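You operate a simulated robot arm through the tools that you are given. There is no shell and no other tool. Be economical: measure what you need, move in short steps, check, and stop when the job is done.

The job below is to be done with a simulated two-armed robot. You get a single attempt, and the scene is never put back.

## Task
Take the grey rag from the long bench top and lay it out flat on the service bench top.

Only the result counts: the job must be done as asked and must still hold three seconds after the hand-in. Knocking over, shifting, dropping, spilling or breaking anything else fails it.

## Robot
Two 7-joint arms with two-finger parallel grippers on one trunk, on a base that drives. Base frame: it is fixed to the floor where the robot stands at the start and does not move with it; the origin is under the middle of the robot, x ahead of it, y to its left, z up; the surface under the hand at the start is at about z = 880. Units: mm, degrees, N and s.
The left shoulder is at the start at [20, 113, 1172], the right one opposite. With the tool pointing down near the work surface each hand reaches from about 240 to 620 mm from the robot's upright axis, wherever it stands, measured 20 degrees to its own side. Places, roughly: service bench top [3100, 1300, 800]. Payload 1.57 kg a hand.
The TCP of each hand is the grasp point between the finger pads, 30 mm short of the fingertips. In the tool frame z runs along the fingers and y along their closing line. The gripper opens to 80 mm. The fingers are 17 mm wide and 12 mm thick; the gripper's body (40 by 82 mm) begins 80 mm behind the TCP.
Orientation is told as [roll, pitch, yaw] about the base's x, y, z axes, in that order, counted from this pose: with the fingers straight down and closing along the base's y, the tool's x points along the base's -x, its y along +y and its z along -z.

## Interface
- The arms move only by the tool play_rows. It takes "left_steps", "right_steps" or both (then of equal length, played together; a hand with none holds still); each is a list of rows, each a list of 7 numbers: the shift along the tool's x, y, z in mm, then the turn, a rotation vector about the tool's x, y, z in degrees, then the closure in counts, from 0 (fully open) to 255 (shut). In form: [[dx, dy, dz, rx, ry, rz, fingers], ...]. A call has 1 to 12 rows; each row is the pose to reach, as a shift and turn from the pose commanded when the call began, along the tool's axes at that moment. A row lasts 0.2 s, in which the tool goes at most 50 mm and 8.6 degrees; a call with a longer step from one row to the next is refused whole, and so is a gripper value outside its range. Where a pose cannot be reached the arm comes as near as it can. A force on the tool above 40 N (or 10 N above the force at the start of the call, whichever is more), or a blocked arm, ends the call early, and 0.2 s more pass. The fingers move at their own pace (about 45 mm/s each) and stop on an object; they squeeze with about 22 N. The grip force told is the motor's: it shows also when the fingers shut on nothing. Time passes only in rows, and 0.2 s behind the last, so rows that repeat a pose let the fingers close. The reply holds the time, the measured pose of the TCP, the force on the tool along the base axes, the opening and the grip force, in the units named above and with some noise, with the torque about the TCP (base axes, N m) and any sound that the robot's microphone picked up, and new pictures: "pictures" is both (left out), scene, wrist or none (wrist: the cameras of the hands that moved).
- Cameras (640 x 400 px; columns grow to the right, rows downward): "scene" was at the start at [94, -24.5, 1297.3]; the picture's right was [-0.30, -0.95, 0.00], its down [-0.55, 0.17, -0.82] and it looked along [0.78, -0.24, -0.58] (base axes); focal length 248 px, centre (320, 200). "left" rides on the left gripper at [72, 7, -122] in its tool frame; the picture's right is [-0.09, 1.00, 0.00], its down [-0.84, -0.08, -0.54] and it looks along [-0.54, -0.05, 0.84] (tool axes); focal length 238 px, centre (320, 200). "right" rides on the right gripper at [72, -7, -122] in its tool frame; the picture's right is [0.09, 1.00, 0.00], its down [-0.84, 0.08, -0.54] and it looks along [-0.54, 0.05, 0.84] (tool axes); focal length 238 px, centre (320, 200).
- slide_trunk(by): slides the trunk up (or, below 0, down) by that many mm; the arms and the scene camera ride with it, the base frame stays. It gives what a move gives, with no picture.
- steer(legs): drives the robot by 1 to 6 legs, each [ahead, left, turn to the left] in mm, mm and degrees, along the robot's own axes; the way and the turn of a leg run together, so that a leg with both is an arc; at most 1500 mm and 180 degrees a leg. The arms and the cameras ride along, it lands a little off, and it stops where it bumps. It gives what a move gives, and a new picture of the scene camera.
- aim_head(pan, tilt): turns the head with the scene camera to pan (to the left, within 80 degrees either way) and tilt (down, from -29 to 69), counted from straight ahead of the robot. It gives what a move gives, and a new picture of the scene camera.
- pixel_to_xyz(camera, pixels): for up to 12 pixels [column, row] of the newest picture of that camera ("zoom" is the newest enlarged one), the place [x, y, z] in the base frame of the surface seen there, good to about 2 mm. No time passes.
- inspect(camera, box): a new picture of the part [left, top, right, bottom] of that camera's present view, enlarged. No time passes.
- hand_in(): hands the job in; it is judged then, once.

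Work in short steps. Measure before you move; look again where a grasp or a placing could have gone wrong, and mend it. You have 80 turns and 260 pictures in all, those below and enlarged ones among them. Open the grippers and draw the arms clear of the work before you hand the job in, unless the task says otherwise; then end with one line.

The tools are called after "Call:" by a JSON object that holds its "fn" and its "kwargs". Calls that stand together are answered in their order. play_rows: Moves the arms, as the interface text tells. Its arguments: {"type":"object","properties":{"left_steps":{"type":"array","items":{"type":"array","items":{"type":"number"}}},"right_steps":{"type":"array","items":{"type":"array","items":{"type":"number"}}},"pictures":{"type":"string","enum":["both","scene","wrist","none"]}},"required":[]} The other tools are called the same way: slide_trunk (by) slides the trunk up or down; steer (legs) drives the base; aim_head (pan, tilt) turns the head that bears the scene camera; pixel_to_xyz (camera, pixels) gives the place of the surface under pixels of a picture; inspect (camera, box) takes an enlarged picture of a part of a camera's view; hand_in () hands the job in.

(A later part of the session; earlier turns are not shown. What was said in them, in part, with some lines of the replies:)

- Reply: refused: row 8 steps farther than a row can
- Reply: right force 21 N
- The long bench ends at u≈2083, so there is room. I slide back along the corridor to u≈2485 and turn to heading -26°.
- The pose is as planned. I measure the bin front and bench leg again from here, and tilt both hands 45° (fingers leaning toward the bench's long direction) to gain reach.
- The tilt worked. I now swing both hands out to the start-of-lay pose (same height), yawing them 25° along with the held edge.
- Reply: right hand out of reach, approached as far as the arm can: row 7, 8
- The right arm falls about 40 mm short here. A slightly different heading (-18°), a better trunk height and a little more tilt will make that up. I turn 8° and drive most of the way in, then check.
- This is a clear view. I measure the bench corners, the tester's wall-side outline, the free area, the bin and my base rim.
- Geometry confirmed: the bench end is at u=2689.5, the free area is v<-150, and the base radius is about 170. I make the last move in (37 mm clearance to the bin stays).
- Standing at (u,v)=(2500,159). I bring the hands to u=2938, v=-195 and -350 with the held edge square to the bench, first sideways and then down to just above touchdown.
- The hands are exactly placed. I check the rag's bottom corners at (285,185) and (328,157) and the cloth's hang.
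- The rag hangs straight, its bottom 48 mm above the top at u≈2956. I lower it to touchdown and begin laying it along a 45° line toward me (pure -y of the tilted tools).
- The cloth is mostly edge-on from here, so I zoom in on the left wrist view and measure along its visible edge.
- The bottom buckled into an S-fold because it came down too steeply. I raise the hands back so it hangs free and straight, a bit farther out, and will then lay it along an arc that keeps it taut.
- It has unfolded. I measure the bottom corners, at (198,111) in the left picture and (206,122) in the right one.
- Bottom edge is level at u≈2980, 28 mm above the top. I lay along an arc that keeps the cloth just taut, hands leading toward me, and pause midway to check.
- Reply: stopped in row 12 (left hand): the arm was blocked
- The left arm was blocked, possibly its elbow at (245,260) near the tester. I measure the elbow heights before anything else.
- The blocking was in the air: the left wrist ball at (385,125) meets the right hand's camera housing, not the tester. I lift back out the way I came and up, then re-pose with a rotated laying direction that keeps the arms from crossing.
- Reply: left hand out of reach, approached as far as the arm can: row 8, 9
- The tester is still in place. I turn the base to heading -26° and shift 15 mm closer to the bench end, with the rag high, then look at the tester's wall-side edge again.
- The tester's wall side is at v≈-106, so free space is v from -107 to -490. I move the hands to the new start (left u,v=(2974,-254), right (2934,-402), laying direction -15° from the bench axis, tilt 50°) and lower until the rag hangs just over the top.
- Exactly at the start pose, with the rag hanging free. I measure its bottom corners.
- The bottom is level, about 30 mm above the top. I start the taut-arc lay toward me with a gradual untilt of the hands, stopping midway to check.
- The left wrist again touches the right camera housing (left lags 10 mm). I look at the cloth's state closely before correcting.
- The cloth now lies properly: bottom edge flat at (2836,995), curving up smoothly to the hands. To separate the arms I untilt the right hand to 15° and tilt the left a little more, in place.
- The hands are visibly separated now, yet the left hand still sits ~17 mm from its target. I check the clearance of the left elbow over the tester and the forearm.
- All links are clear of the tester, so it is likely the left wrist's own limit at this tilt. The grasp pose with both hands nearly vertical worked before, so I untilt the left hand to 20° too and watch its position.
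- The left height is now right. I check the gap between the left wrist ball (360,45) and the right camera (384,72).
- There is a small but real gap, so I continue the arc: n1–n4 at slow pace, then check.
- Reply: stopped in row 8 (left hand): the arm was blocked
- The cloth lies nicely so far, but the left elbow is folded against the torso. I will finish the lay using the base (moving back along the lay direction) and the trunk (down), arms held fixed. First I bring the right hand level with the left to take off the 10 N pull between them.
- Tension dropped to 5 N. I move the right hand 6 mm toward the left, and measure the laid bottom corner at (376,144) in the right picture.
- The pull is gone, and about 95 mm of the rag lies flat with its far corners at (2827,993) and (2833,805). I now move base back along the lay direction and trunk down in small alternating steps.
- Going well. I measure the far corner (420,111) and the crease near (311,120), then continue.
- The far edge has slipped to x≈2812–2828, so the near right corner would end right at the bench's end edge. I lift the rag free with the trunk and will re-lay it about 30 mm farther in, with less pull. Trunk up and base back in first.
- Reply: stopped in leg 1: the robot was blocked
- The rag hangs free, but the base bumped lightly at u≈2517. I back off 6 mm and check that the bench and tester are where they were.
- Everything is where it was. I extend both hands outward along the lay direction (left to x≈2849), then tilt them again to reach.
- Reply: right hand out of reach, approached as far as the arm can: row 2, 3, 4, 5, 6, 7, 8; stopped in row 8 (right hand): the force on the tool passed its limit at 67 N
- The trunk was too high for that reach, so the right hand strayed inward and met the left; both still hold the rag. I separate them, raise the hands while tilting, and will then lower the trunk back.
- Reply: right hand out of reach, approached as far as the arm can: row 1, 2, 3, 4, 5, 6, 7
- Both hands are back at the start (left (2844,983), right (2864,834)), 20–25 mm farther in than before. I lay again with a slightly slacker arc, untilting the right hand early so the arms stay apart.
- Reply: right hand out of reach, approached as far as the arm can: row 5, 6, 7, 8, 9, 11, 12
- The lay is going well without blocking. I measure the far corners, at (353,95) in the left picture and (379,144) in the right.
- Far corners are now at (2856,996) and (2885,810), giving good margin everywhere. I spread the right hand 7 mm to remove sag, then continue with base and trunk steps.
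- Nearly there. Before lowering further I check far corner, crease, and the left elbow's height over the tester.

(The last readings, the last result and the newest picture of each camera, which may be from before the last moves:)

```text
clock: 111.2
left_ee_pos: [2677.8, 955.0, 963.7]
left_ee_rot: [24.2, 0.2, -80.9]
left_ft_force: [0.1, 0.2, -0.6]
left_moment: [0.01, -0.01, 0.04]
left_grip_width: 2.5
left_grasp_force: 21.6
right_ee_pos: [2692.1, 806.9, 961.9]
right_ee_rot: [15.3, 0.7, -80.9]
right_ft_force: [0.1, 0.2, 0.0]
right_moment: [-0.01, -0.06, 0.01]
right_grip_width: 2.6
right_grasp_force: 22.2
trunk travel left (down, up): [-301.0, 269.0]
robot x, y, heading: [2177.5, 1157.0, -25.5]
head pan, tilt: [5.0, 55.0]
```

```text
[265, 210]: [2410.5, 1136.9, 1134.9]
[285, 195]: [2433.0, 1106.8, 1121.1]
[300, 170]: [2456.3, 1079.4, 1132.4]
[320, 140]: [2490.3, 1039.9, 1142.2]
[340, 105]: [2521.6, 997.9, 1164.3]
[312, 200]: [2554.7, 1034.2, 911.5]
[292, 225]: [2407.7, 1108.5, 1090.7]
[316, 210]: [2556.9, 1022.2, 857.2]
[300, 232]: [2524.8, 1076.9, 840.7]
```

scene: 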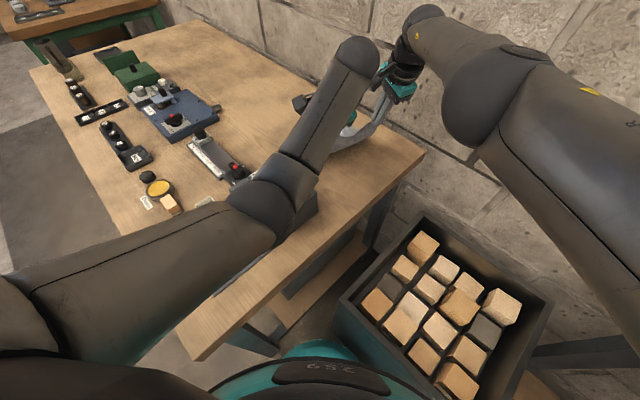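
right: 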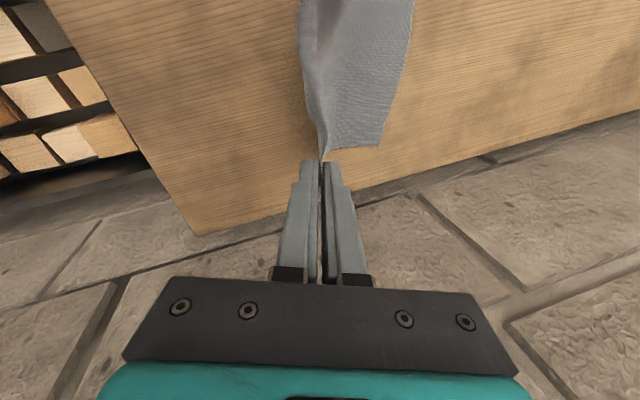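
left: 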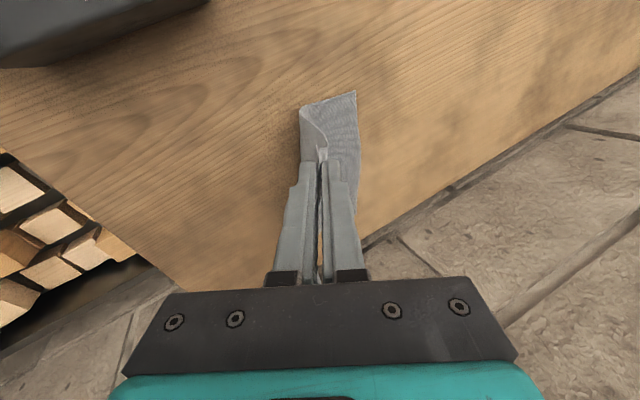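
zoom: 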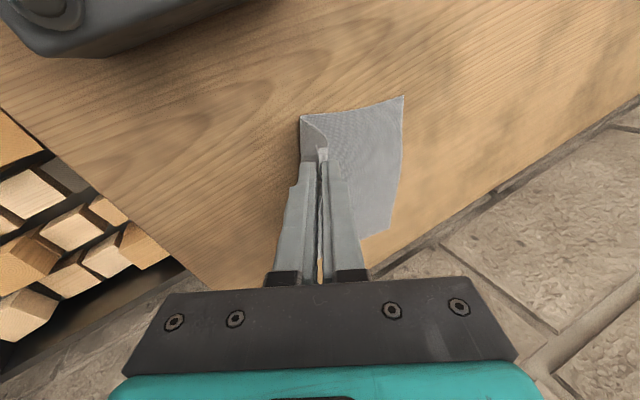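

Clearances are fine (the forearm stays beside and above the tester). The rag slips a little under pull, so I finish with trunk leading and base following, keeping slack, down to just above contact.

Call:
{"fn": "slide_trunk", "kwargs": {"by": -20}}

Call:
{"fn": "steer", "kwargs": {"legs": [[-13, -9, 0]]}}

Call:
{"fn": "slide_trunk", "kwargs": {"by": -18}}

Call:
{"fn": "steer", "kwargs": {"legs": [[-11.5, -8, 0]]}}

Call:
{"fn": "slide_trunk", "kwargs": {"by": -20}}

Call:
{"fn": "steer", "kwargs": {"legs": [[-11.5, -8, 0]]}}

Call:
{"fn": "inspect", "kwargs": {"camera": "left", "box": [0, 0, 640, 400]}}

```text
clock: 111.8
left_ee_pos: [2677.7, 954.1, 944.9]
left_ee_rot: [24.1, 0.1, -81.0]
left_ft_force: [-0.1, 0.2, 0.0]
left_moment: [-0.01, 0.0, 0.01]
left_grip_width: 2.3
left_grasp_force: 23.1
right_ee_pos: [2691.5, 807.2, 942.5]
right_ee_rot: [15.3, 0.7, -80.9]
right_ft_force: [0.8, -0.4, 0.4]
right_moment: [0.01, -0.04, 0.0]
right_grip_width: 2.6
right_grasp_force: 21.6
trunk travel left (down, up): [-281.0, 289.0]
robot x, y, heading: [2174.1, 1158.8, -25.8]
head pan, tilt: [5.0, 55.0]
```

```text
clock: 112.6
left_ee_pos: [2661.2, 951.7, 944.0]
left_ee_rot: [24.1, 0.1, -80.9]
left_ft_force: [-0.2, 0.5, 0.5]
left_moment: [0.02, -0.03, 0.0]
left_grip_width: 2.4
left_grasp_force: 22.0
right_ee_pos: [2674.0, 803.9, 943.4]
right_ee_rot: [15.4, 0.7, -80.9]
right_ft_force: [-0.6, 0.1, 0.1]
right_moment: [-0.01, -0.09, 0.02]
right_grip_width: 2.2
right_grasp_force: 21.7
trunk travel left (down, up): [-281.0, 289.0]
robot x, y, heading: [2160.5, 1154.6, -25.6]
head pan, tilt: [5.0, 55.0]
```

scene: 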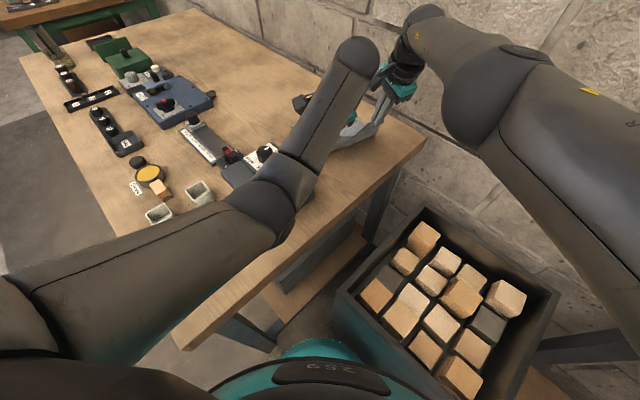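

```text
clock: 113.2
left_ee_pos: [2661.7, 953.2, 926.0]
left_ee_rot: [24.1, 0.1, -80.9]
left_ft_force: [-0.2, -0.4, -0.4]
left_moment: [-0.02, -0.02, -0.01]
left_grip_width: 2.3
left_grasp_force: 22.2
right_ee_pos: [2676.5, 803.6, 924.7]
right_ee_rot: [15.3, 0.7, -80.9]
right_ft_force: [-0.3, 0.8, -0.8]
right_moment: [0.02, -0.01, 0.01]
right_grip_width: 2.3
right_grasp_force: 22.2
trunk travel left (down, up): [-263.0, 307.0]
robot x, y, heading: [2160.7, 1156.8, -25.5]
head pan, tilt: [5.0, 55.0]
```

```text
clock: 114.0
left_ee_pos: [2647.7, 950.0, 926.1]
left_ee_rot: [24.2, 0.2, -80.9]
left_ft_force: [0.2, -0.2, -0.7]
left_moment: [0.03, -0.03, -0.01]
left_grip_width: 2.5
left_grasp_force: 21.8
right_ee_pos: [2661.3, 801.6, 924.7]
right_ee_rot: [15.5, 0.7, -80.9]
right_ft_force: [0.1, 0.1, -0.2]
right_moment: [-0.03, -0.05, -0.02]
right_grip_width: 2.3
right_grasp_force: 22.3
trunk travel left (down, up): [-263.0, 307.0]
robot x, y, heading: [2146.9, 1149.7, -25.7]
head pan, tilt: [5.0, 55.0]
```

scene: 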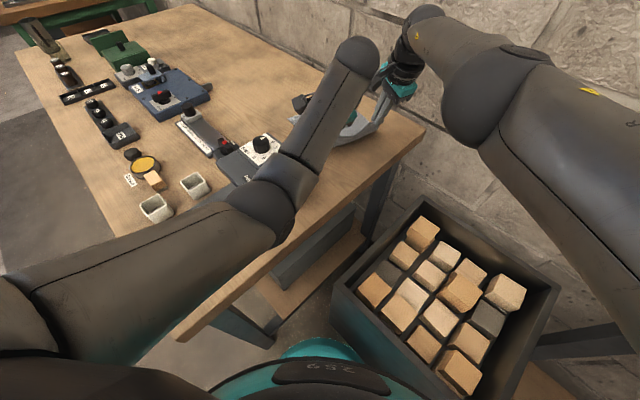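

```text
clock: 114.7
left_ee_pos: [2647.6, 950.3, 904.7]
left_ee_rot: [24.1, 0.0, -80.9]
left_ft_force: [0.1, 0.5, 0.0]
left_moment: [0.01, -0.01, -0.01]
left_grip_width: 2.2
left_grasp_force: 22.2
right_ee_pos: [2660.8, 801.3, 905.2]
right_ee_rot: [15.3, 0.8, -80.9]
right_ft_force: [-1.0, 0.0, 0.3]
right_moment: [-0.01, -0.04, 0.0]
right_grip_width: 2.2
right_grasp_force: 22.0
trunk travel left (down, up): [-243.0, 327.0]
robot x, y, heading: [2144.9, 1154.1, -25.7]
head pan, tilt: [5.0, 55.0]
```

```text
clock: 115.4
left_ee_pos: [2634.9, 947.5, 905.9]
left_ee_rot: [24.2, 0.0, -80.9]
left_ft_force: [-0.6, 0.5, 1.0]
left_moment: [-0.01, -0.01, 0.01]
left_grip_width: 2.4
left_grasp_force: 21.9
right_ee_pos: [2649.0, 798.5, 905.1]
right_ee_rot: [15.5, 0.6, -81.0]
right_ft_force: [0.1, 1.8, 0.3]
right_moment: [0.02, -0.06, 0.01]
right_grip_width: 2.3
right_grasp_force: 22.2
trunk travel left (down, up): [-243.0, 327.0]
robot x, y, heading: [2130.8, 1153.2, -25.7]
head pan, tilt: [5.0, 55.0]
```

scene: 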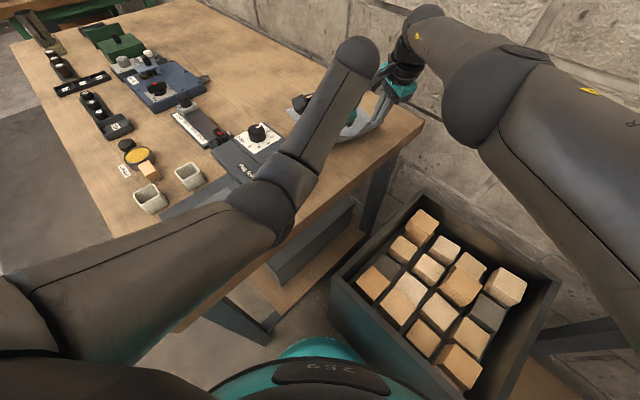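

```text
1.00 times, centred on (320, 200) of left (not enlarged: the box is as wide or as high as the picture)
```

zoom: 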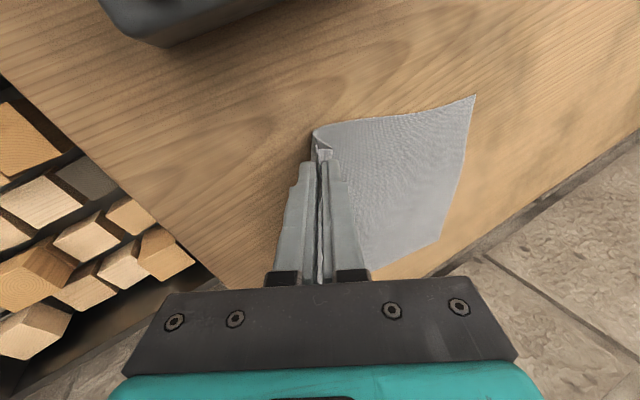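

Almost flat. I measure the far corners, the crease, and the bench end edge in this view.

Call:
{"fn": "pixel_to_xyz", "kwargs": {"camera": "zoom", "pixels": [[472, 99], [438, 238], [360, 123], [335, 128], [320, 133], [400, 180], [365, 260], [213, 275], [100, 165]]}}

```text
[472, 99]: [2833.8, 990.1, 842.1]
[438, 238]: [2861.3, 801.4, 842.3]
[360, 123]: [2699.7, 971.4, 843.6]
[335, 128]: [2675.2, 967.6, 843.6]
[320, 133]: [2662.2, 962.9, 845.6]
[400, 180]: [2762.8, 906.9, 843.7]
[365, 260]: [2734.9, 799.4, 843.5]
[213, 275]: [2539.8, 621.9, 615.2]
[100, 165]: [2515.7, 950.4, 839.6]
```

No slip this time: far corners at (2834,990) and (2861,801), so the near right corner will be about 23 mm inside the bench end. I make the last lowering and pull steps.

Call:
{"fn": "slide_trunk", "kwargs": {"by": -16}}

Call:
{"fn": "steer", "kwargs": {"legs": [[-10, -7, 0]]}}

Call:
{"fn": "slide_trunk", "kwargs": {"by": -10}}

Call:
{"fn": "steer", "kwargs": {"legs": [[-7.5, -5, 0]]}}

Call:
{"fn": "inspect", "kwargs": {"camera": "left", "box": [160, 60, 544, 300]}}

Call:
{"fn": "inspect", "kwargs": {"camera": "right", "box": [0, 0, 640, 400]}}

```text
clock: 116.1
left_ee_pos: [2634.2, 948.2, 889.8]
left_ee_rot: [24.1, 0.1, -80.9]
left_ft_force: [0.4, 0.2, 0.0]
left_moment: [0.02, -0.01, -0.01]
left_grip_width: 2.7
left_grasp_force: 22.3
right_ee_pos: [2649.5, 798.3, 887.8]
right_ee_rot: [15.3, 0.5, -81.0]
right_ft_force: [0.0, 0.2, 0.4]
right_moment: [0.01, -0.02, -0.02]
right_grip_width: 2.2
right_grasp_force: 21.7
trunk travel left (down, up): [-227.0, 343.0]
robot x, y, heading: [2129.9, 1148.6, -25.9]
head pan, tilt: [5.0, 55.0]
```

```text
clock: 116.8
left_ee_pos: [2622.1, 945.3, 890.2]
left_ee_rot: [24.2, 0.2, -80.9]
left_ft_force: [-0.2, 0.3, -0.1]
left_moment: [0.0, -0.03, -0.02]
left_grip_width: 2.4
left_grasp_force: 21.9
right_ee_pos: [2635.0, 797.8, 888.9]
right_ee_rot: [15.3, 0.6, -81.0]
right_ft_force: [0.6, -0.8, -0.3]
right_moment: [-0.01, -0.08, -0.01]
right_grip_width: 2.6
right_grasp_force: 22.0
trunk travel left (down, up): [-227.0, 343.0]
robot x, y, heading: [2118.9, 1150.9, -25.6]
head pan, tilt: [5.0, 55.0]
```

scene: 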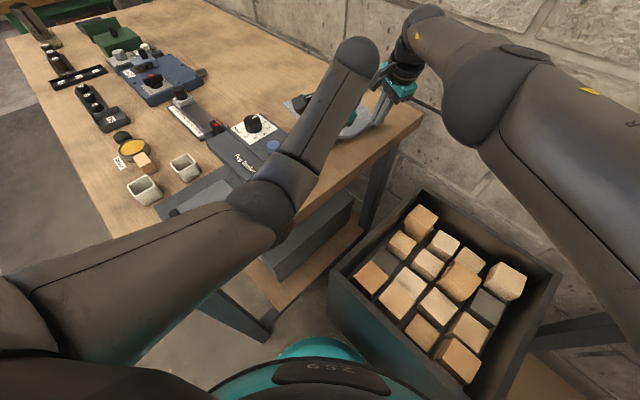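

```text
clock: 117.4
left_ee_pos: [2622.7, 946.7, 880.0]
left_ee_rot: [24.0, 0.1, -80.9]
left_ft_force: [0.1, -0.1, -0.5]
left_moment: [-0.01, -0.01, -0.02]
left_grip_width: 2.3
left_grasp_force: 22.2
right_ee_pos: [2635.7, 797.1, 877.7]
right_ee_rot: [15.4, 0.5, -81.0]
right_ft_force: [0.5, 0.6, -1.1]
right_moment: [-0.01, -0.02, 0.01]
right_grip_width: 2.6
right_grasp_force: 22.4
trunk travel left (down, up): [-217.0, 353.0]
robot x, y, heading: [2116.2, 1152.1, -25.7]
head pan, tilt: [5.0, 55.0]
```

```text
clock: 118.1
left_ee_pos: [2612.7, 945.2, 880.5]
left_ee_rot: [24.1, 0.1, -81.0]
left_ft_force: [-0.1, -0.1, 0.5]
left_moment: [0.01, -0.03, 0.0]
left_grip_width: 2.3
left_grasp_force: 22.1
right_ee_pos: [2626.5, 795.6, 878.8]
right_ee_rot: [15.4, 0.6, -81.1]
right_ft_force: [0.1, -0.1, 0.0]
right_moment: [0.0, -0.07, -0.01]
right_grip_width: 2.3
right_grasp_force: 22.4
trunk travel left (down, up): [-217.0, 353.0]
robot x, y, heading: [2108.7, 1144.4, -25.5]
head pan, tilt: [5.0, 55.0]
```

scene: 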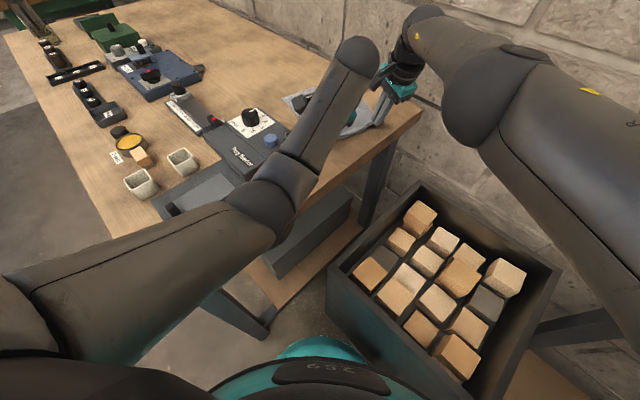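

```text
1.67 times, centred on (352, 180) of left
```

zoom: 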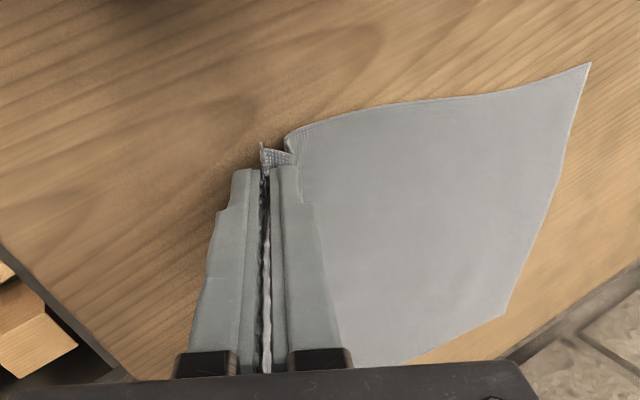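

```text
1.00 times, centred on (320, 200) of right (not enlarged: the box is as wide or as high as the picture)
```

zoom: 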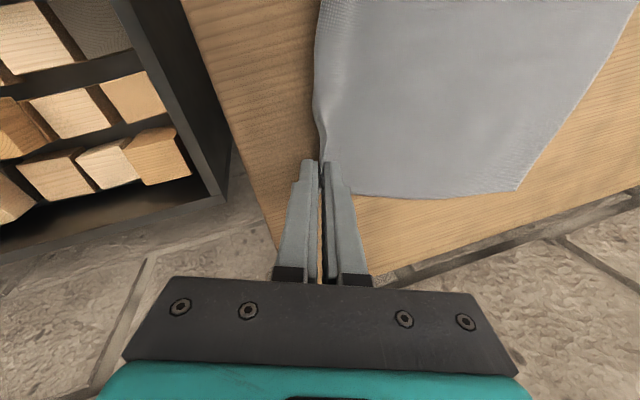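

The rag is laid flat, with only the small pinched strips between the fingers. I open both grippers in place, then retract slowly along the tools' axes.

Call:
{"fn": "play_rows", "kwargs": {"left_steps": [[0, 0, 0, 0, 0, 0, 220], [0, 0, 0, 0, 0, 0, 190], [0, 0, 0, 0, 0, 0, 165], [0, 0, 0, 0, 0, 0, 165], [0, 0, -5, 0, 0, 0, 165], [0, 0, -12, 0, 0, 0, 165], [0, 0, -22, 0, 0, 0, 165], [0, 0, -35, 0, 0, 0, 165], [0, 0, -55, 0, 0, 0, 165], [0, 0, -80, 0, 0, 0, 165], [0, 0, -110, 0, 0, 0, 165], [0, 0, -140, 0, 0, 0, 165]], "right_steps": [[0, 0, 0, 0, 0, 0, 220], [0, 0, 0, 0, 0, 0, 190], [0, 0, 0, 0, 0, 0, 165], [0, 0, 0, 0, 0, 0, 165], [0, 0, -5, 0, 0, 0, 165], [0, 0, -12, 0, 0, 0, 165], [0, 0, -22, 0, 0, 0, 165], [0, 0, -35, 0, 0, 0, 165], [0, 0, -55, 0, 0, 0, 165], [0, 0, -80, 0, 0, 0, 165], [0, 0, -110, 0, 0, 0, 165], [0, 0, -140, 0, 0, 0, 165]], "pictures": "both"}}

```text
clock: 120.7
left_ee_pos: [2581.2, 920.6, 989.6]
left_ee_rot: [23.8, -0.1, -81.0]
left_ft_force: [0.2, 0.3, -0.4]
left_moment: [0.01, 0.01, -0.01]
left_grip_width: 28.1
left_grasp_force: 0.0
left hand out of reach, approached as far as the arm can: row 11, 12
right_ee_pos: [2620.4, 774.7, 1018.8]
right_ee_rot: [15.2, 0.8, -81.0]
right_ft_force: [-0.1, -0.4, -0.7]
right_moment: [-0.01, 0.0, 0.02]
right_grip_width: 28.4
right_grasp_force: 0.0
right hand out of reach, approached as far as the arm can: row 7, 8, 9, 10, 11, 12
trunk travel left (down, up): [-217.0, 353.0]
robot x, y, heading: [2110.0, 1147.1, -25.7]
head pan, tilt: [5.0, 55.0]
```

scene: 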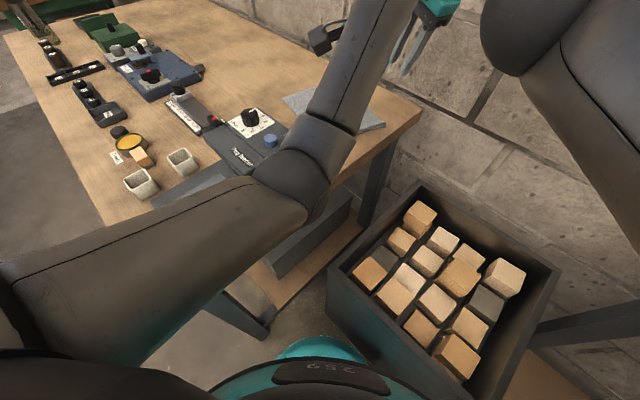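
right: 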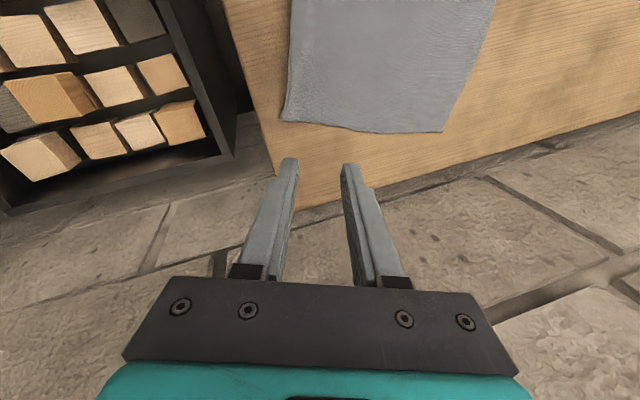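
left: 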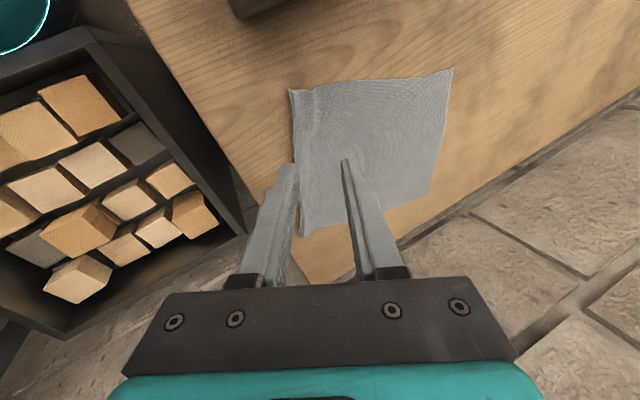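

The rag is released and looks flat. I measure its corners and near edge for folds and margin.

Call:
{"fn": "inspect", "kwargs": {"camera": "left", "box": [260, 50, 484, 260]}}

Call:
{"fn": "pixel_to_xyz", "kwargs": {"camera": "left", "pixels": [[291, 92], [296, 130], [302, 150], [303, 234], [310, 100], [330, 120], [450, 72], [427, 195], [318, 90], [380, 120]]}}

Call:
{"fn": "pixel_to_xyz", "kwargs": {"camera": "right", "pixels": [[284, 117], [290, 60], [300, 100], [441, 129], [360, 125], [293, 20]]}}

```text
1.90 times, centred on (372, 155) of left
```

zoom: 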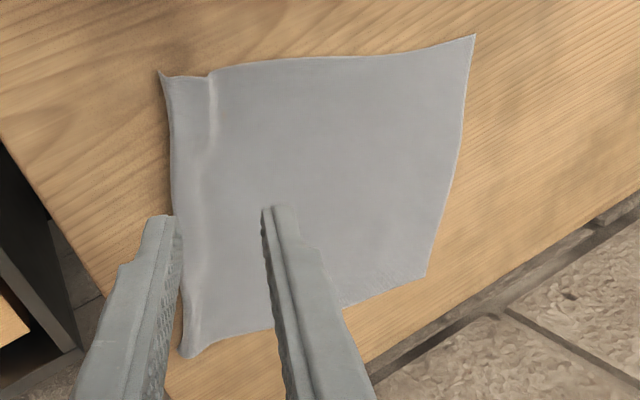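

```text
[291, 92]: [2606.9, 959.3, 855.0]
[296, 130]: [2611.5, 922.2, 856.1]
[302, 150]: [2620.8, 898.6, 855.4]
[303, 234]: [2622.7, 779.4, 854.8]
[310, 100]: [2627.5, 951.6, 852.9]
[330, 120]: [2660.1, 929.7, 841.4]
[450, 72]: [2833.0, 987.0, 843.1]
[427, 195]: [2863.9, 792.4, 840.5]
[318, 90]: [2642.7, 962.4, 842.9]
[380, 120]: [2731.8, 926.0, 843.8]
```

```text
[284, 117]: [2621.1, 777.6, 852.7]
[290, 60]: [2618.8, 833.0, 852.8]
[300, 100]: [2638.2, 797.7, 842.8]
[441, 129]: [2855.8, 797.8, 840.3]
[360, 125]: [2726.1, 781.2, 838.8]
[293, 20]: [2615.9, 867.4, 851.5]
```

Everything lies flat except the near 20 mm strip, which stands about 12 mm high at its edge. The margin is 23 mm. I close the fingers and come back down to just above the strip to press it down.

Call:
{"fn": "play_rows", "kwargs": {"left_steps": [[0, 0, 20, 0, 0, 0, 255], [0, 0, 45, 0, 0, 0, 255], [0, 0, 75, 0, 0, 0, 255], [0, 0, 100, 0, 0, 0, 255]], "right_steps": [[0, 0, 20, 0, 0, 0, 255], [0, 0, 45, 0, 0, 0, 255], [0, 0, 75, 0, 0, 0, 255], [0, 0, 100, 0, 0, 0, 255]], "pictures": "none"}}

```text
clock: 121.7
left_ee_pos: [2623.0, 928.5, 898.3]
left_ee_rot: [24.1, 0.2, -80.8]
left_ft_force: [0.3, -0.6, 0.1]
left_moment: [0.02, -0.03, -0.01]
left_grip_width: 0.2
left_grasp_force: 21.6
right_ee_pos: [2628.4, 790.4, 916.3]
right_ee_rot: [15.4, 0.6, -80.9]
right_ft_force: [0.4, -1.4, 1.0]
right_moment: [0.01, 0.02, -0.04]
right_grip_width: 0.3
right_grasp_force: 21.0
right hand out of reach, approached as far as the arm can: row 2, 3, 4
trunk travel left (down, up): [-217.0, 353.0]
robot x, y, heading: [2111.1, 1147.8, -25.8]
head pan, tilt: [5.0, 55.0]
```

Left tip is over the crease at (2635,930), right tip at (2636,792). I press lightly and wipe outward toward the near edge with both hands.

Call:
{"fn": "play_rows", "kwargs": {"left_steps": [[0, -5, 10, 0, 0, 0, 255], [0, -9, 20.1, 0, 0, 0, 255], [0, -20, 15.2, 0, 0, 0, 255], [0, -31, 10.4, 0, 0, 0, 255], [0, -41, 5.9, 0, 0, 0, 255], [0, -32.9, -12.4, 0, 0, 0, 255], [14, -15, -16, 0, 0, 0, 255], [28, 8.1, -5, 0, 0, 0, 255], [28, -9, 20.1, 0, 0, 0, 255], [28, -25, 13, 0, 0, 0, 255], [28, -41, 5.9, 0, 0, 0, 255], [28, -32.9, -12.4, 0, 0, 0, 255]], "right_steps": [[0, -4, 20, 0, 0, 0, 255], [0, -10.9, 39.5, 0, 0, 0, 255], [0, -20, 37, 0, 0, 0, 255], [0, -30, 34.2, 0, 0, 0, 255], [0, -39.8, 31.5, 0, 0, 0, 255], [0, -34.5, 12.2, 0, 0, 0, 255], [0, -34.5, 12.2, 0, 0, 0, 255], [0, -34.5, 0, 0, 0, 0, 255], [0, -34.5, 0, 0, 0, 0, 255], [0, -34.5, 0, 0, 0, 0, 255], [0, -34.5, 0, 0, 0, 0, 255], [0, -34.5, 0, 0, 0, 0, 255]], "pictures": "wrist"}}

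```text
clock: 124.3
left_ee_pos: [2583.6, 952.6, 895.4]
left_ee_rot: [24.0, 0.1, -80.9]
left_ft_force: [0.7, -0.7, 0.0]
left_moment: [-0.01, -0.02, 0.0]
left_grip_width: 0.0
left_grasp_force: 21.5
right_ee_pos: [2594.0, 786.1, 908.3]
right_ee_rot: [15.3, 0.6, -81.0]
right_ft_force: [0.0, 0.2, 1.3]
right_moment: [-0.01, -0.01, -0.01]
right_grip_width: 0.0
right_grasp_force: 21.5
right hand out of reach, approached as far as the arm can: row 3, 4, 5, 6, 8
trunk travel left (down, up): [-217.0, 353.0]
robot x, y, heading: [2109.5, 1147.3, -25.6]
head pan, tilt: [5.0, 55.0]
```

right: 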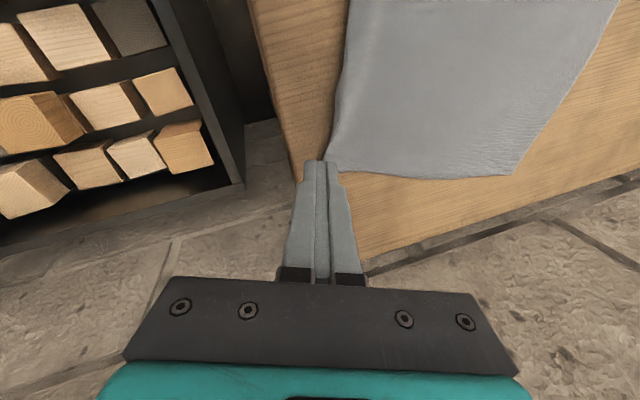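
left: 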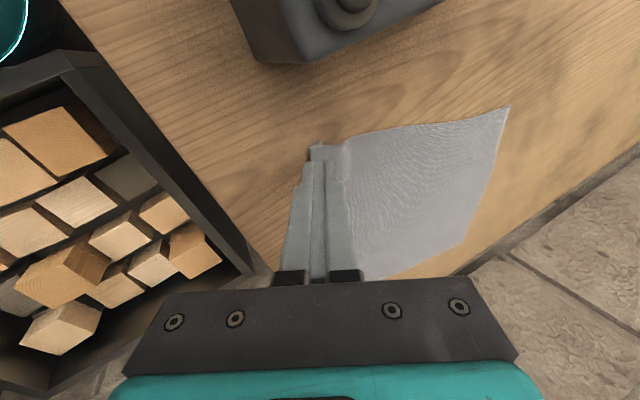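

The strip looks flatter. I measure its heights again in both wrist pictures.

Call:
{"fn": "pixel_to_xyz", "kwargs": {"camera": "right", "pixels": [[333, 155], [337, 120], [342, 80], [347, 30], [355, 10], [350, 120], [360, 60]]}}

Call:
{"fn": "pixel_to_xyz", "kwargs": {"camera": "left", "pixels": [[315, 150], [325, 150], [340, 145], [350, 150], [505, 112], [465, 235]]}}

```text
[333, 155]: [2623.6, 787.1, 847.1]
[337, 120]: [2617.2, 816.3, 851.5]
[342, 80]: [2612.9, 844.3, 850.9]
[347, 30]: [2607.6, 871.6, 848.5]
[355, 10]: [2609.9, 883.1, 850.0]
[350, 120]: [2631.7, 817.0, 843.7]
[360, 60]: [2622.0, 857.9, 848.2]
```

```text
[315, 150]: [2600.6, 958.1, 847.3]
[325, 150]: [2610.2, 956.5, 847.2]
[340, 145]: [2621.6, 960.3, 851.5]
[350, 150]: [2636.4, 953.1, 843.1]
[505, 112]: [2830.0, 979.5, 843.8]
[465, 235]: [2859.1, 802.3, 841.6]
```

Only 6–10 mm remain at the near lip, mostly mid-edge. I move the right hand aside and wipe the middle twice with the left.

Call:
{"fn": "play_rows", "kwargs": {"left_steps": [[0, 0, 0, 0, 0, 0, 255], [0, 0, 0, 0, 0, 0, 255], [-28, 16, 5, 0, 0, 0, 255], [-55.9, 33, 14.7, 0, 0, 0, 255], [-55.9, 24.5, 34, 0, 0, 0, 255], [-55.9, 4.4, 25, 0, 0, 0, 255], [-55.9, -16.6, 15.7, 0, 0, 0, 255], [-55.9, -8.1, -3.6, 0, 0, 0, 255], [-76, 15, 5, 0, 0, 0, 255], [-95.9, 38, 17, 0, 0, 0, 255], [-95.9, 29.5, 36.3, 0, 0, 0, 255], [-95.9, -11.4, 18, 0, 0, 0, 255]], "right_steps": [[-25, 0, -10, 0, 0, 0, 255], [-50, 0, -20, 0, 0, 0, 255], [-70, 0, -30, 0, 0, 0, 255], [-70, 0, -30, 0, 0, 0, 255], [-70, 0, -30, 0, 0, 0, 255], [-70, 0, -30, 0, 0, 0, 255], [-70, 0, -30, 0, 0, 0, 255], [-70, 0, -30, 0, 0, 0, 255], [-70, 0, -30, 0, 0, 0, 255], [-70, 0, -30, 0, 0, 0, 255], [-70, 0, -30, 0, 0, 0, 255], [-70, 0, -30, 0, 0, 0, 255]], "pictures": "wrist"}}

```text
clock: 126.9
left_ee_pos: [2595.2, 856.9, 873.5]
left_ee_rot: [24.2, 0.0, -80.9]
left_ft_force: [-0.1, 0.9, -0.4]
left_moment: [-0.02, -0.02, 0.02]
left_grip_width: 0.0
left_grasp_force: 21.5
left hand out of reach, approached as far as the arm can: row 10, 11
right_ee_pos: [2596.5, 713.6, 937.4]
right_ee_rot: [15.3, 0.7, -81.0]
right_ft_force: [-0.2, 0.4, 1.4]
right_moment: [0.02, 0.0, 0.01]
right_grip_width: 0.0
right_grasp_force: 21.4
trunk travel left (down, up): [-217.0, 353.0]
robot x, y, heading: [2108.1, 1145.3, -25.6]
head pan, tilt: [5.0, 55.0]
```

right: 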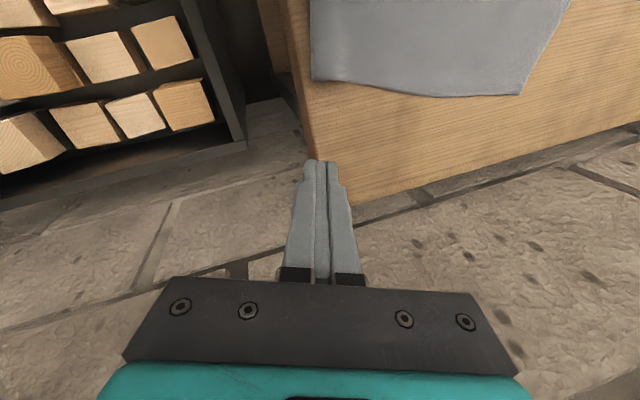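
left: 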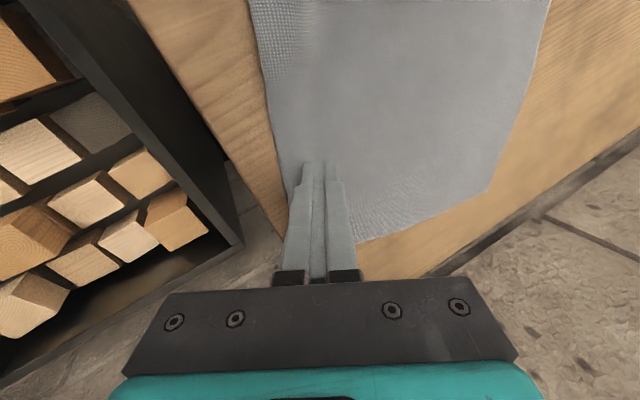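

I check the near edge and its margin to the bench end, then lift both hands straight up with the trunk and open the grippers.

Call:
{"fn": "pixel_to_xyz", "kwargs": {"camera": "left", "pixels": [[252, 20], [262, 70], [275, 120], [285, 165], [300, 60], [487, 190], [540, 20], [230, 150]]}}

Call:
{"fn": "pixel_to_xyz", "kwargs": {"camera": "right", "pixels": [[314, 76], [314, 40], [316, 10], [520, 92], [400, 88], [330, 60]]}}

Call:
{"fn": "slide_trunk", "kwargs": {"by": 180}}

Call:
{"fn": "inspect", "kwargs": {"camera": "left", "box": [0, 0, 640, 400]}}

```text
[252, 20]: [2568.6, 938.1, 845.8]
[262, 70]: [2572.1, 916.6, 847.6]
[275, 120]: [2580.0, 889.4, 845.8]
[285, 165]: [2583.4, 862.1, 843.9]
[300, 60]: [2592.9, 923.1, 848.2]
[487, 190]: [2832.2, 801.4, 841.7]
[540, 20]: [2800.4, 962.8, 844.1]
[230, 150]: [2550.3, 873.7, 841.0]
```

```text
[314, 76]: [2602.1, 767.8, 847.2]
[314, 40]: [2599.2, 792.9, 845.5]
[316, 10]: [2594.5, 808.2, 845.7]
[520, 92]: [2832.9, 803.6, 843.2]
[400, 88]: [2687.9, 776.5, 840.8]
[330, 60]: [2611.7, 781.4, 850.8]
```

```text
clock: 128.9
left_ee_pos: [2596.0, 856.4, 1055.0]
left_ee_rot: [24.1, 0.0, -80.9]
left_ft_force: [-1.0, 0.1, 0.1]
left_moment: [-0.01, -0.02, -0.04]
left_grip_width: 0.0
left_grasp_force: 21.6
right_ee_pos: [2596.5, 714.5, 1116.5]
right_ee_rot: [15.3, 0.7, -81.0]
right_ft_force: [-0.1, 1.1, 0.9]
right_moment: [0.03, 0.01, 0.02]
right_grip_width: 0.1
right_grasp_force: 21.4
trunk travel left (down, up): [-397.0, 173.0]
robot x, y, heading: [2106.6, 1147.7, -25.7]
head pan, tilt: [5.0, 55.0]
```

```text
1.00 times, centred on (320, 200) of left (not enlarged: the box is as wide or as high as the picture)
```

zoom: 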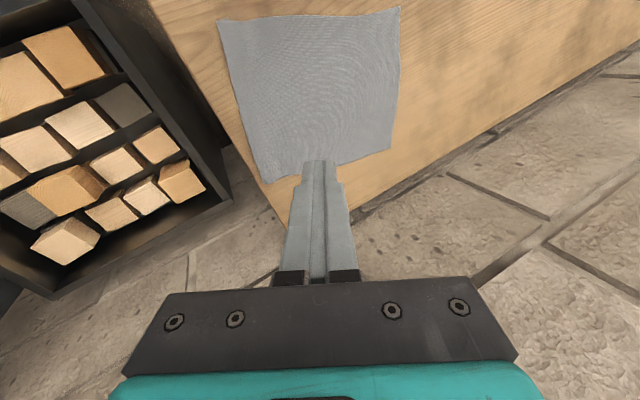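

The wiping dragged the rag about 30 mm toward the bench end: its near right corner is now right at the edge (u≈2689). The same friction can move it back: I press closed left fingers on its far middle and drag it 30 mm inward along the bench.

Call:
{"fn": "steer", "kwargs": {"legs": [[48, 33, 0]]}}

Call:
{"fn": "slide_trunk", "kwargs": {"by": -160}}

Call:
{"fn": "play_rows", "kwargs": {"left_steps": [[0, 40, 15, 0, 0, 0, 255], [0, 78.6, 35, 0, 0, 0, 255], [0, 74, 46, 0, 0, 0, 255], [0, 70, 54.7, 0, 0, 0, 255], [1.9, 76.6, 57.6, 0, 0, 0, 255], [3.8, 83.2, 60.6, 0, 0, 0, 255], [5.7, 90, 63.5, 0, 0, 0, 255], [7.7, 96.5, 66.5, 0, 0, 0, 255], [7.7, 96.5, 66.5, 0, 0, 0, 255], [7.7, 113, 29, 0, 0, 0, 255], [7.7, 130, -10, 0, 0, 0, 255]], "pictures": "both"}}

Call:
{"fn": "inspect", "kwargs": {"camera": "right", "box": [0, 0, 640, 400]}}

```text
clock: 129.9
left_ee_pos: [2653.9, 865.2, 1055.3]
left_ee_rot: [24.2, 0.1, -80.9]
left_ft_force: [0.6, -1.0, -0.4]
left_moment: [-0.02, 0.03, 0.03]
left_grip_width: 0.0
left_grasp_force: 21.4
right_ee_pos: [2654.5, 723.7, 1115.7]
right_ee_rot: [15.3, 0.5, -81.0]
right_ft_force: [0.2, 0.0, 0.0]
right_moment: [0.0, 0.01, -0.04]
right_grip_width: 0.1
right_grasp_force: 21.8
trunk travel left (down, up): [-397.0, 173.0]
robot x, y, heading: [2168.9, 1156.2, -25.6]
head pan, tilt: [5.0, 55.0]
```

scene: 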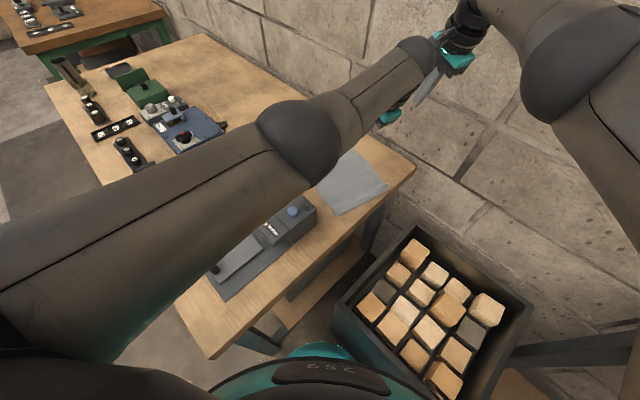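

```text
clock: 131.7
left_ee_pos: [2653.8, 864.4, 894.9]
left_ee_rot: [24.2, 0.2, -81.0]
left_ft_force: [0.0, 0.2, 0.3]
left_moment: [-0.03, 0.0, 0.03]
left_grip_width: 0.0
left_grasp_force: 21.2
right_ee_pos: [2653.8, 723.6, 957.3]
right_ee_rot: [15.3, 0.6, -81.0]
right_ft_force: [0.7, -0.1, -0.5]
right_moment: [-0.03, -0.01, 0.03]
right_grip_width: 0.2
right_grasp_force: 21.2
trunk travel left (down, up): [-237.0, 333.0]
robot x, y, heading: [2170.4, 1153.8, -25.7]
head pan, tilt: [5.0, 55.0]
```

```text
clock: 134.1
left_ee_pos: [2734.5, 920.9, 932.8]
left_ee_rot: [24.1, 0.1, -80.9]
left_ft_force: [0.9, 0.5, 0.3]
left_moment: [-0.03, -0.01, -0.02]
left_grip_width: 0.0
left_grasp_force: 21.3
left hand out of reach, approached as far as the arm can: row 1, 2, 3, 4, 5, 6, 7, 8, 9, 10, 11
right_ee_pos: [2653.3, 722.4, 956.9]
right_ee_rot: [15.2, 0.6, -81.1]
right_ft_force: [-0.1, -0.4, -0.4]
right_moment: [0.0, -0.04, 0.0]
right_grip_width: 0.0
right_grasp_force: 21.5
trunk travel left (down, up): [-237.0, 333.0]
robot x, y, heading: [2165.8, 1159.9, -25.6]
head pan, tilt: [5.0, 55.0]
```

scene: 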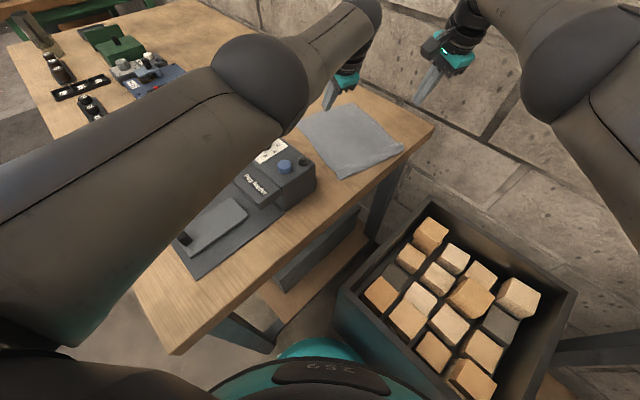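
left: 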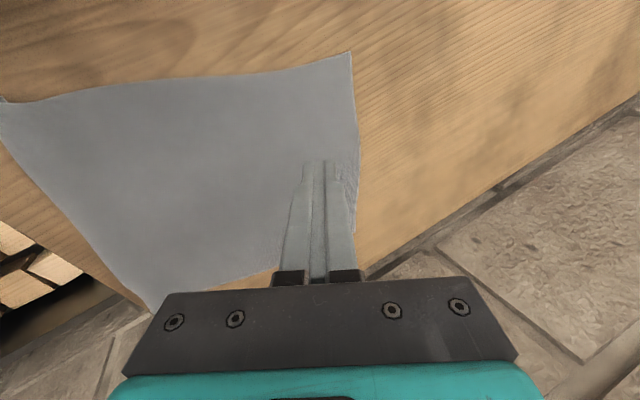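

```text
1.00 times, centred on (320, 200) of right (not enlarged: the box is as wide or as high as the picture)
5 turns are left
```

zoom: 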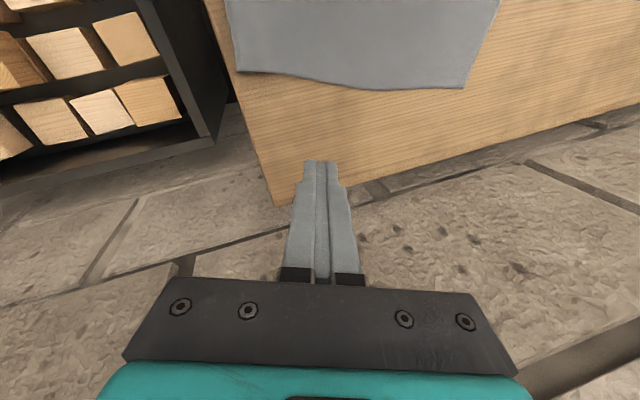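

The left arm was at its limit, so it hardly dragged. I set both fingertips on the rag using the trunk, drag it 28 mm inward by driving the base along the bench, then lift off with the trunk.

Call:
{"fn": "play_rows", "kwargs": {"right_steps": [[22, 10, 6, 0, 0, 0, 255], [44, 20, 16, 0, 0, 0, 255], [65, 32, 33, 0, 0, 0, 255], [65, 32, 33, 0, 0, 0, 255]], "pictures": "none"}}

Call:
{"fn": "slide_trunk", "kwargs": {"by": -60}}

Call:
{"fn": "steer", "kwargs": {"legs": [[18.5, 22, 0]]}}

Call:
{"fn": "slide_trunk", "kwargs": {"by": 170}}

Call:
{"fn": "inspect", "kwargs": {"camera": "left", "box": [0, 0, 640, 400]}}

Call:
{"fn": "inspect", "kwargs": {"camera": "right", "box": [0, 0, 640, 400]}}

```text
clock: 135.1
left_ee_pos: [2736.1, 921.0, 933.2]
left_ee_rot: [24.1, 0.1, -80.9]
left_ft_force: [1.1, 0.1, 0.0]
left_moment: [0.0, 0.01, 0.03]
left_grip_width: 0.0
left_grasp_force: 21.0
right_ee_pos: [2682.9, 794.3, 932.7]
right_ee_rot: [15.3, 0.7, -81.0]
right_ft_force: [-0.5, -0.1, 0.7]
right_moment: [0.02, -0.01, -0.02]
right_grip_width: 0.0
right_grasp_force: 20.9
trunk travel left (down, up): [-237.0, 333.0]
robot x, y, heading: [2167.0, 1157.2, -25.6]
head pan, tilt: [5.0, 55.0]
```

```text
clock: 136.1
left_ee_pos: [2736.6, 921.1, 873.5]
left_ee_rot: [24.2, 0.0, -80.9]
left_ft_force: [0.4, -0.4, 2.0]
left_moment: [-0.02, 0.04, -0.02]
left_grip_width: 0.0
left_grasp_force: 21.3
right_ee_pos: [2682.3, 794.9, 874.1]
right_ee_rot: [15.3, 0.6, -81.0]
right_ft_force: [0.9, 0.0, -0.1]
right_moment: [-0.03, -0.02, -0.02]
right_grip_width: 0.0
right_grasp_force: 21.0
trunk travel left (down, up): [-177.0, 393.0]
robot x, y, heading: [2166.3, 1154.5, -25.6]
head pan, tilt: [5.0, 55.0]
```

```text
clock: 137.0
left_ee_pos: [2762.8, 932.8, 872.5]
left_ee_rot: [24.2, -0.1, -81.0]
left_ft_force: [-0.1, 0.0, 2.1]
left_moment: [0.02, -0.01, -0.01]
left_grip_width: 0.0
left_grasp_force: 21.4
right_ee_pos: [2707.3, 807.4, 872.9]
right_ee_rot: [15.2, 0.6, -81.1]
right_ft_force: [0.3, -1.7, 1.0]
right_moment: [-0.01, -0.04, -0.01]
right_grip_width: 0.0
right_grasp_force: 21.6
trunk travel left (down, up): [-177.0, 393.0]
robot x, y, heading: [2191.9, 1169.7, -25.6]
head pan, tilt: [5.0, 55.0]
```

scene: 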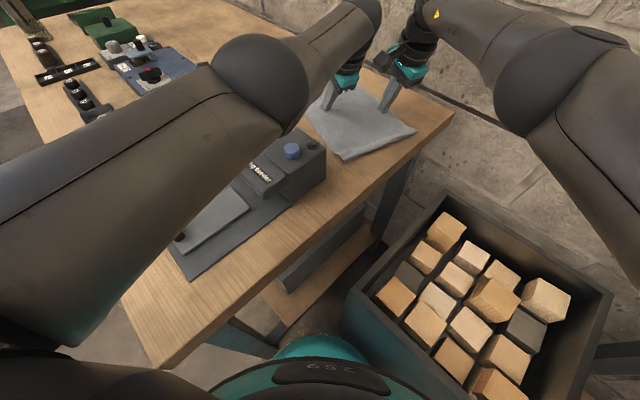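

```text
clock: 138.9
left_ee_pos: [2761.8, 933.2, 1043.1]
left_ee_rot: [24.1, 0.1, -80.9]
left_ft_force: [0.9, -0.5, 0.3]
left_moment: [-0.01, -0.02, 0.01]
left_grip_width: 0.1
left_grasp_force: 21.2
right_ee_pos: [2707.4, 806.5, 1043.0]
right_ee_rot: [15.4, 0.6, -81.0]
right_ft_force: [0.7, -0.5, 0.3]
right_moment: [0.01, 0.01, 0.0]
right_grip_width: 0.0
right_grasp_force: 21.5
trunk travel left (down, up): [-347.0, 223.0]
robot x, y, heading: [2195.2, 1169.1, -25.6]
head pan, tilt: [5.0, 55.0]
```

```text
1.00 times, centred on (320, 200) of left (not enlarged: the box is as wide or as high as the picture)
```

zoom: 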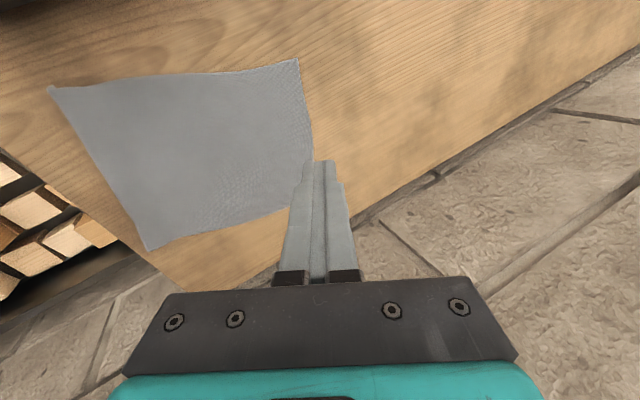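

```text
1.00 times, centred on (320, 200) of right (not enlarged: the box is as wide or as high as the picture)
4 turns are left
```

zoom: 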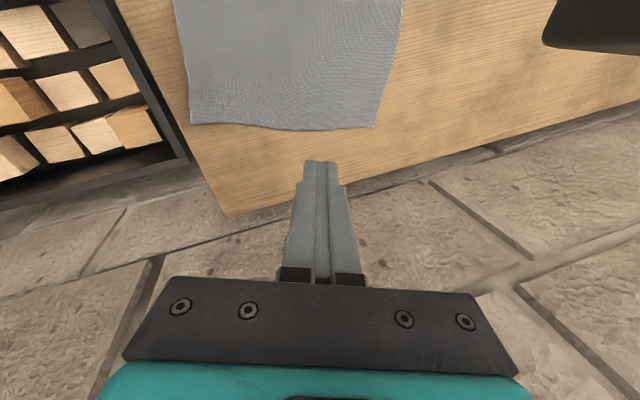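

The rag has moved inward and lies flat and unfolded. I measure its corners on the right view, then open the grippers, raise the trunk and back away from the bench.

Call:
{"fn": "pixel_to_xyz", "kwargs": {"camera": "zoom", "pixels": [[193, 120], [188, 60], [200, 110], [373, 124], [290, 125], [192, 140], [178, 20], [280, 70]]}}

Call:
{"fn": "slide_trunk", "kwargs": {"by": 120}}

Call:
{"fn": "play_rows", "kwargs": {"left_steps": [[0, 0, 0, 0, 0, 0, 128], [0, 0, 0, 0, 0, 0, 0], [0, 0, 0, 0, 0, 0, 0], [0, 0, 0, 0, 0, 0, 0]], "right_steps": [[0, 0, 0, 0, 0, 0, 128], [0, 0, 0, 0, 0, 0, 0], [0, 0, 0, 0, 0, 0, 0], [0, 0, 0, 0, 0, 0, 0]], "pictures": "none"}}

Call:
{"fn": "steer", "kwargs": {"legs": [[-304, 259, 0]]}}

Call:
{"fn": "aim_head", "kwargs": {"pan": -20, "tilt": 45}}

```text
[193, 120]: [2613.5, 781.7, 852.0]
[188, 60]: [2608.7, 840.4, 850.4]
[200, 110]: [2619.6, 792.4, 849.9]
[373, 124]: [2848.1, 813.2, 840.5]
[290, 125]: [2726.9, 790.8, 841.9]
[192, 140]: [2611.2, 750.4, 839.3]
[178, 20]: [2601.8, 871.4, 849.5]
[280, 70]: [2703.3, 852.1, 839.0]
```

```text
clock: 140.4
left_ee_pos: [2762.5, 933.5, 1162.1]
left_ee_rot: [24.0, 0.1, -81.0]
left_ft_force: [0.5, 0.4, 1.7]
left_moment: [-0.01, 0.03, 0.02]
left_grip_width: 0.0
left_grasp_force: 21.1
right_ee_pos: [2708.0, 806.3, 1164.2]
right_ee_rot: [15.3, 0.6, -81.0]
right_ft_force: [-0.7, -0.8, -0.5]
right_moment: [0.0, -0.03, 0.02]
right_grip_width: 0.1
right_grasp_force: 20.9
trunk travel left (down, up): [-467.0, 103.0]
robot x, y, heading: [2195.4, 1169.1, -25.4]
head pan, tilt: [5.0, 55.0]
```

```text
clock: 141.4
left_ee_pos: [2761.6, 932.8, 1162.6]
left_ee_rot: [24.3, 0.0, -80.8]
left_ft_force: [0.0, -0.1, -0.6]
left_moment: [-0.01, -0.01, 0.02]
left_grip_width: 80.0
left_grasp_force: 0.1
right_ee_pos: [2708.5, 805.8, 1163.7]
right_ee_rot: [15.3, 0.6, -81.0]
right_ft_force: [-0.1, 0.6, 0.1]
right_moment: [0.03, 0.0, 0.01]
right_grip_width: 80.0
right_grasp_force: 0.1
trunk travel left (down, up): [-467.0, 103.0]
robot x, y, heading: [2191.1, 1169.5, -25.5]
head pan, tilt: [5.0, 55.0]
```

```text
clock: 143.9
left_ee_pos: [2602.7, 1296.6, 1163.2]
left_ee_rot: [24.2, -0.1, -80.8]
left_ft_force: [0.3, 0.3, -0.7]
left_moment: [0.0, 0.01, -0.02]
left_grip_width: 80.0
left_grasp_force: 0.1
right_ee_pos: [2546.8, 1169.3, 1163.2]
right_ee_rot: [15.3, 0.6, -80.9]
right_ft_force: [0.6, -0.1, 0.2]
right_moment: [0.0, 0.0, 0.0]
right_grip_width: 79.7
right_grasp_force: 0.1
trunk travel left (down, up): [-467.0, 103.0]
robot x, y, heading: [2033.9, 1531.1, -25.2]
head pan, tilt: [5.0, 55.0]
```

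scene: 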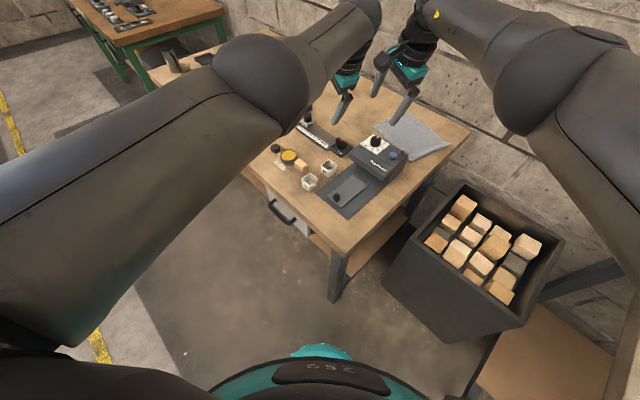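

```text
clock: 144.8
left_ee_pos: [2601.4, 1296.4, 1163.4]
left_ee_rot: [24.2, 0.1, -80.8]
left_ft_force: [-0.2, -0.1, -0.1]
left_moment: [-0.01, 0.0, -0.01]
left_grip_width: 79.9
left_grasp_force: 0.1
right_ee_pos: [2547.9, 1169.7, 1164.3]
right_ee_rot: [15.3, 0.6, -80.9]
right_ft_force: [0.2, -0.4, -1.4]
right_moment: [0.01, -0.03, 0.01]
right_grip_width: 79.6
right_grasp_force: 0.2
trunk travel left (down, up): [-467.0, 103.0]
robot x, y, heading: [2035.4, 1534.4, -25.5]
head pan, tilt: [-20.0, 45.0]
3 turns are left
```

scene: 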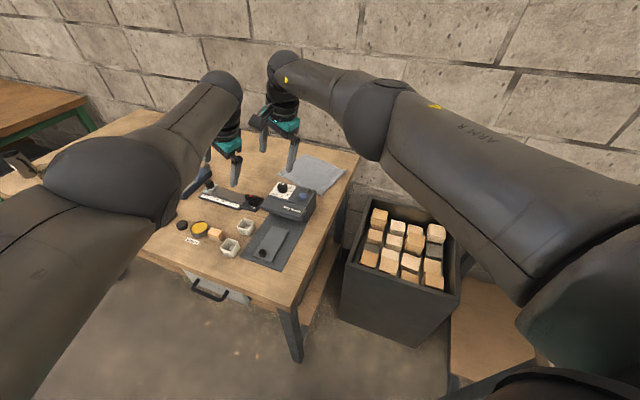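

The rag lies flat on the service bench with its nearest corner 16 mm inside the edge, and nothing else has moved. I back the arms fully clear of the bench.

Call:
{"fn": "steer", "kwargs": {"legs": [[-230, 195, 0]]}}

```text
clock: 146.8
left_ee_pos: [2476.5, 1573.0, 1163.2]
left_ee_rot: [24.2, 0.0, -80.7]
left_ft_force: [0.7, 0.2, 0.2]
left_moment: [-0.01, -0.02, 0.0]
left_grip_width: 80.0
left_grasp_force: 0.1
right_ee_pos: [2422.8, 1446.5, 1164.5]
right_ee_rot: [15.3, 0.5, -80.9]
right_ft_force: [-0.4, 0.1, -0.4]
right_moment: [-0.05, -0.04, -0.01]
right_grip_width: 79.9
right_grasp_force: 0.1
trunk travel left (down, up): [-467.0, 103.0]
robot x, y, heading: [1908.5, 1808.4, -25.5]
head pan, tilt: [-20.0, 45.0]
2 turns are left
```

scene: 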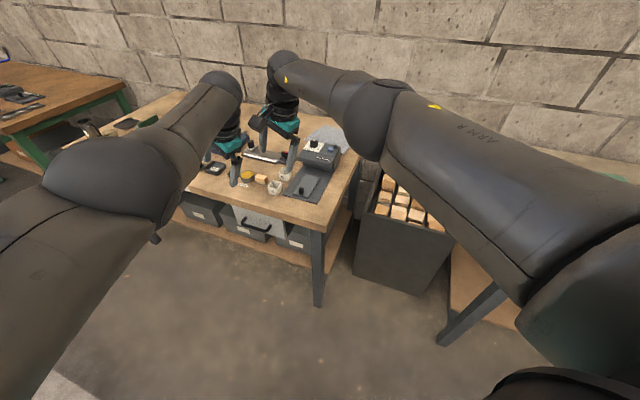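

The arms are clear, the grippers are open and the rag is laid out, so I hand the job in.

Call:
{"fn": "hand_in", "kwargs": {}}

```text
The job is handed in.
```

The grey rag is laid out on the service bench top, about 16 mm in from the bench end. It is flat except for the strip along its near edge, which still stood about 10 mm high at the last measurement. I saw nothing else moved; the base bumped once beside the service bench, and both the bench and the tester on it still measured in place afterwards.
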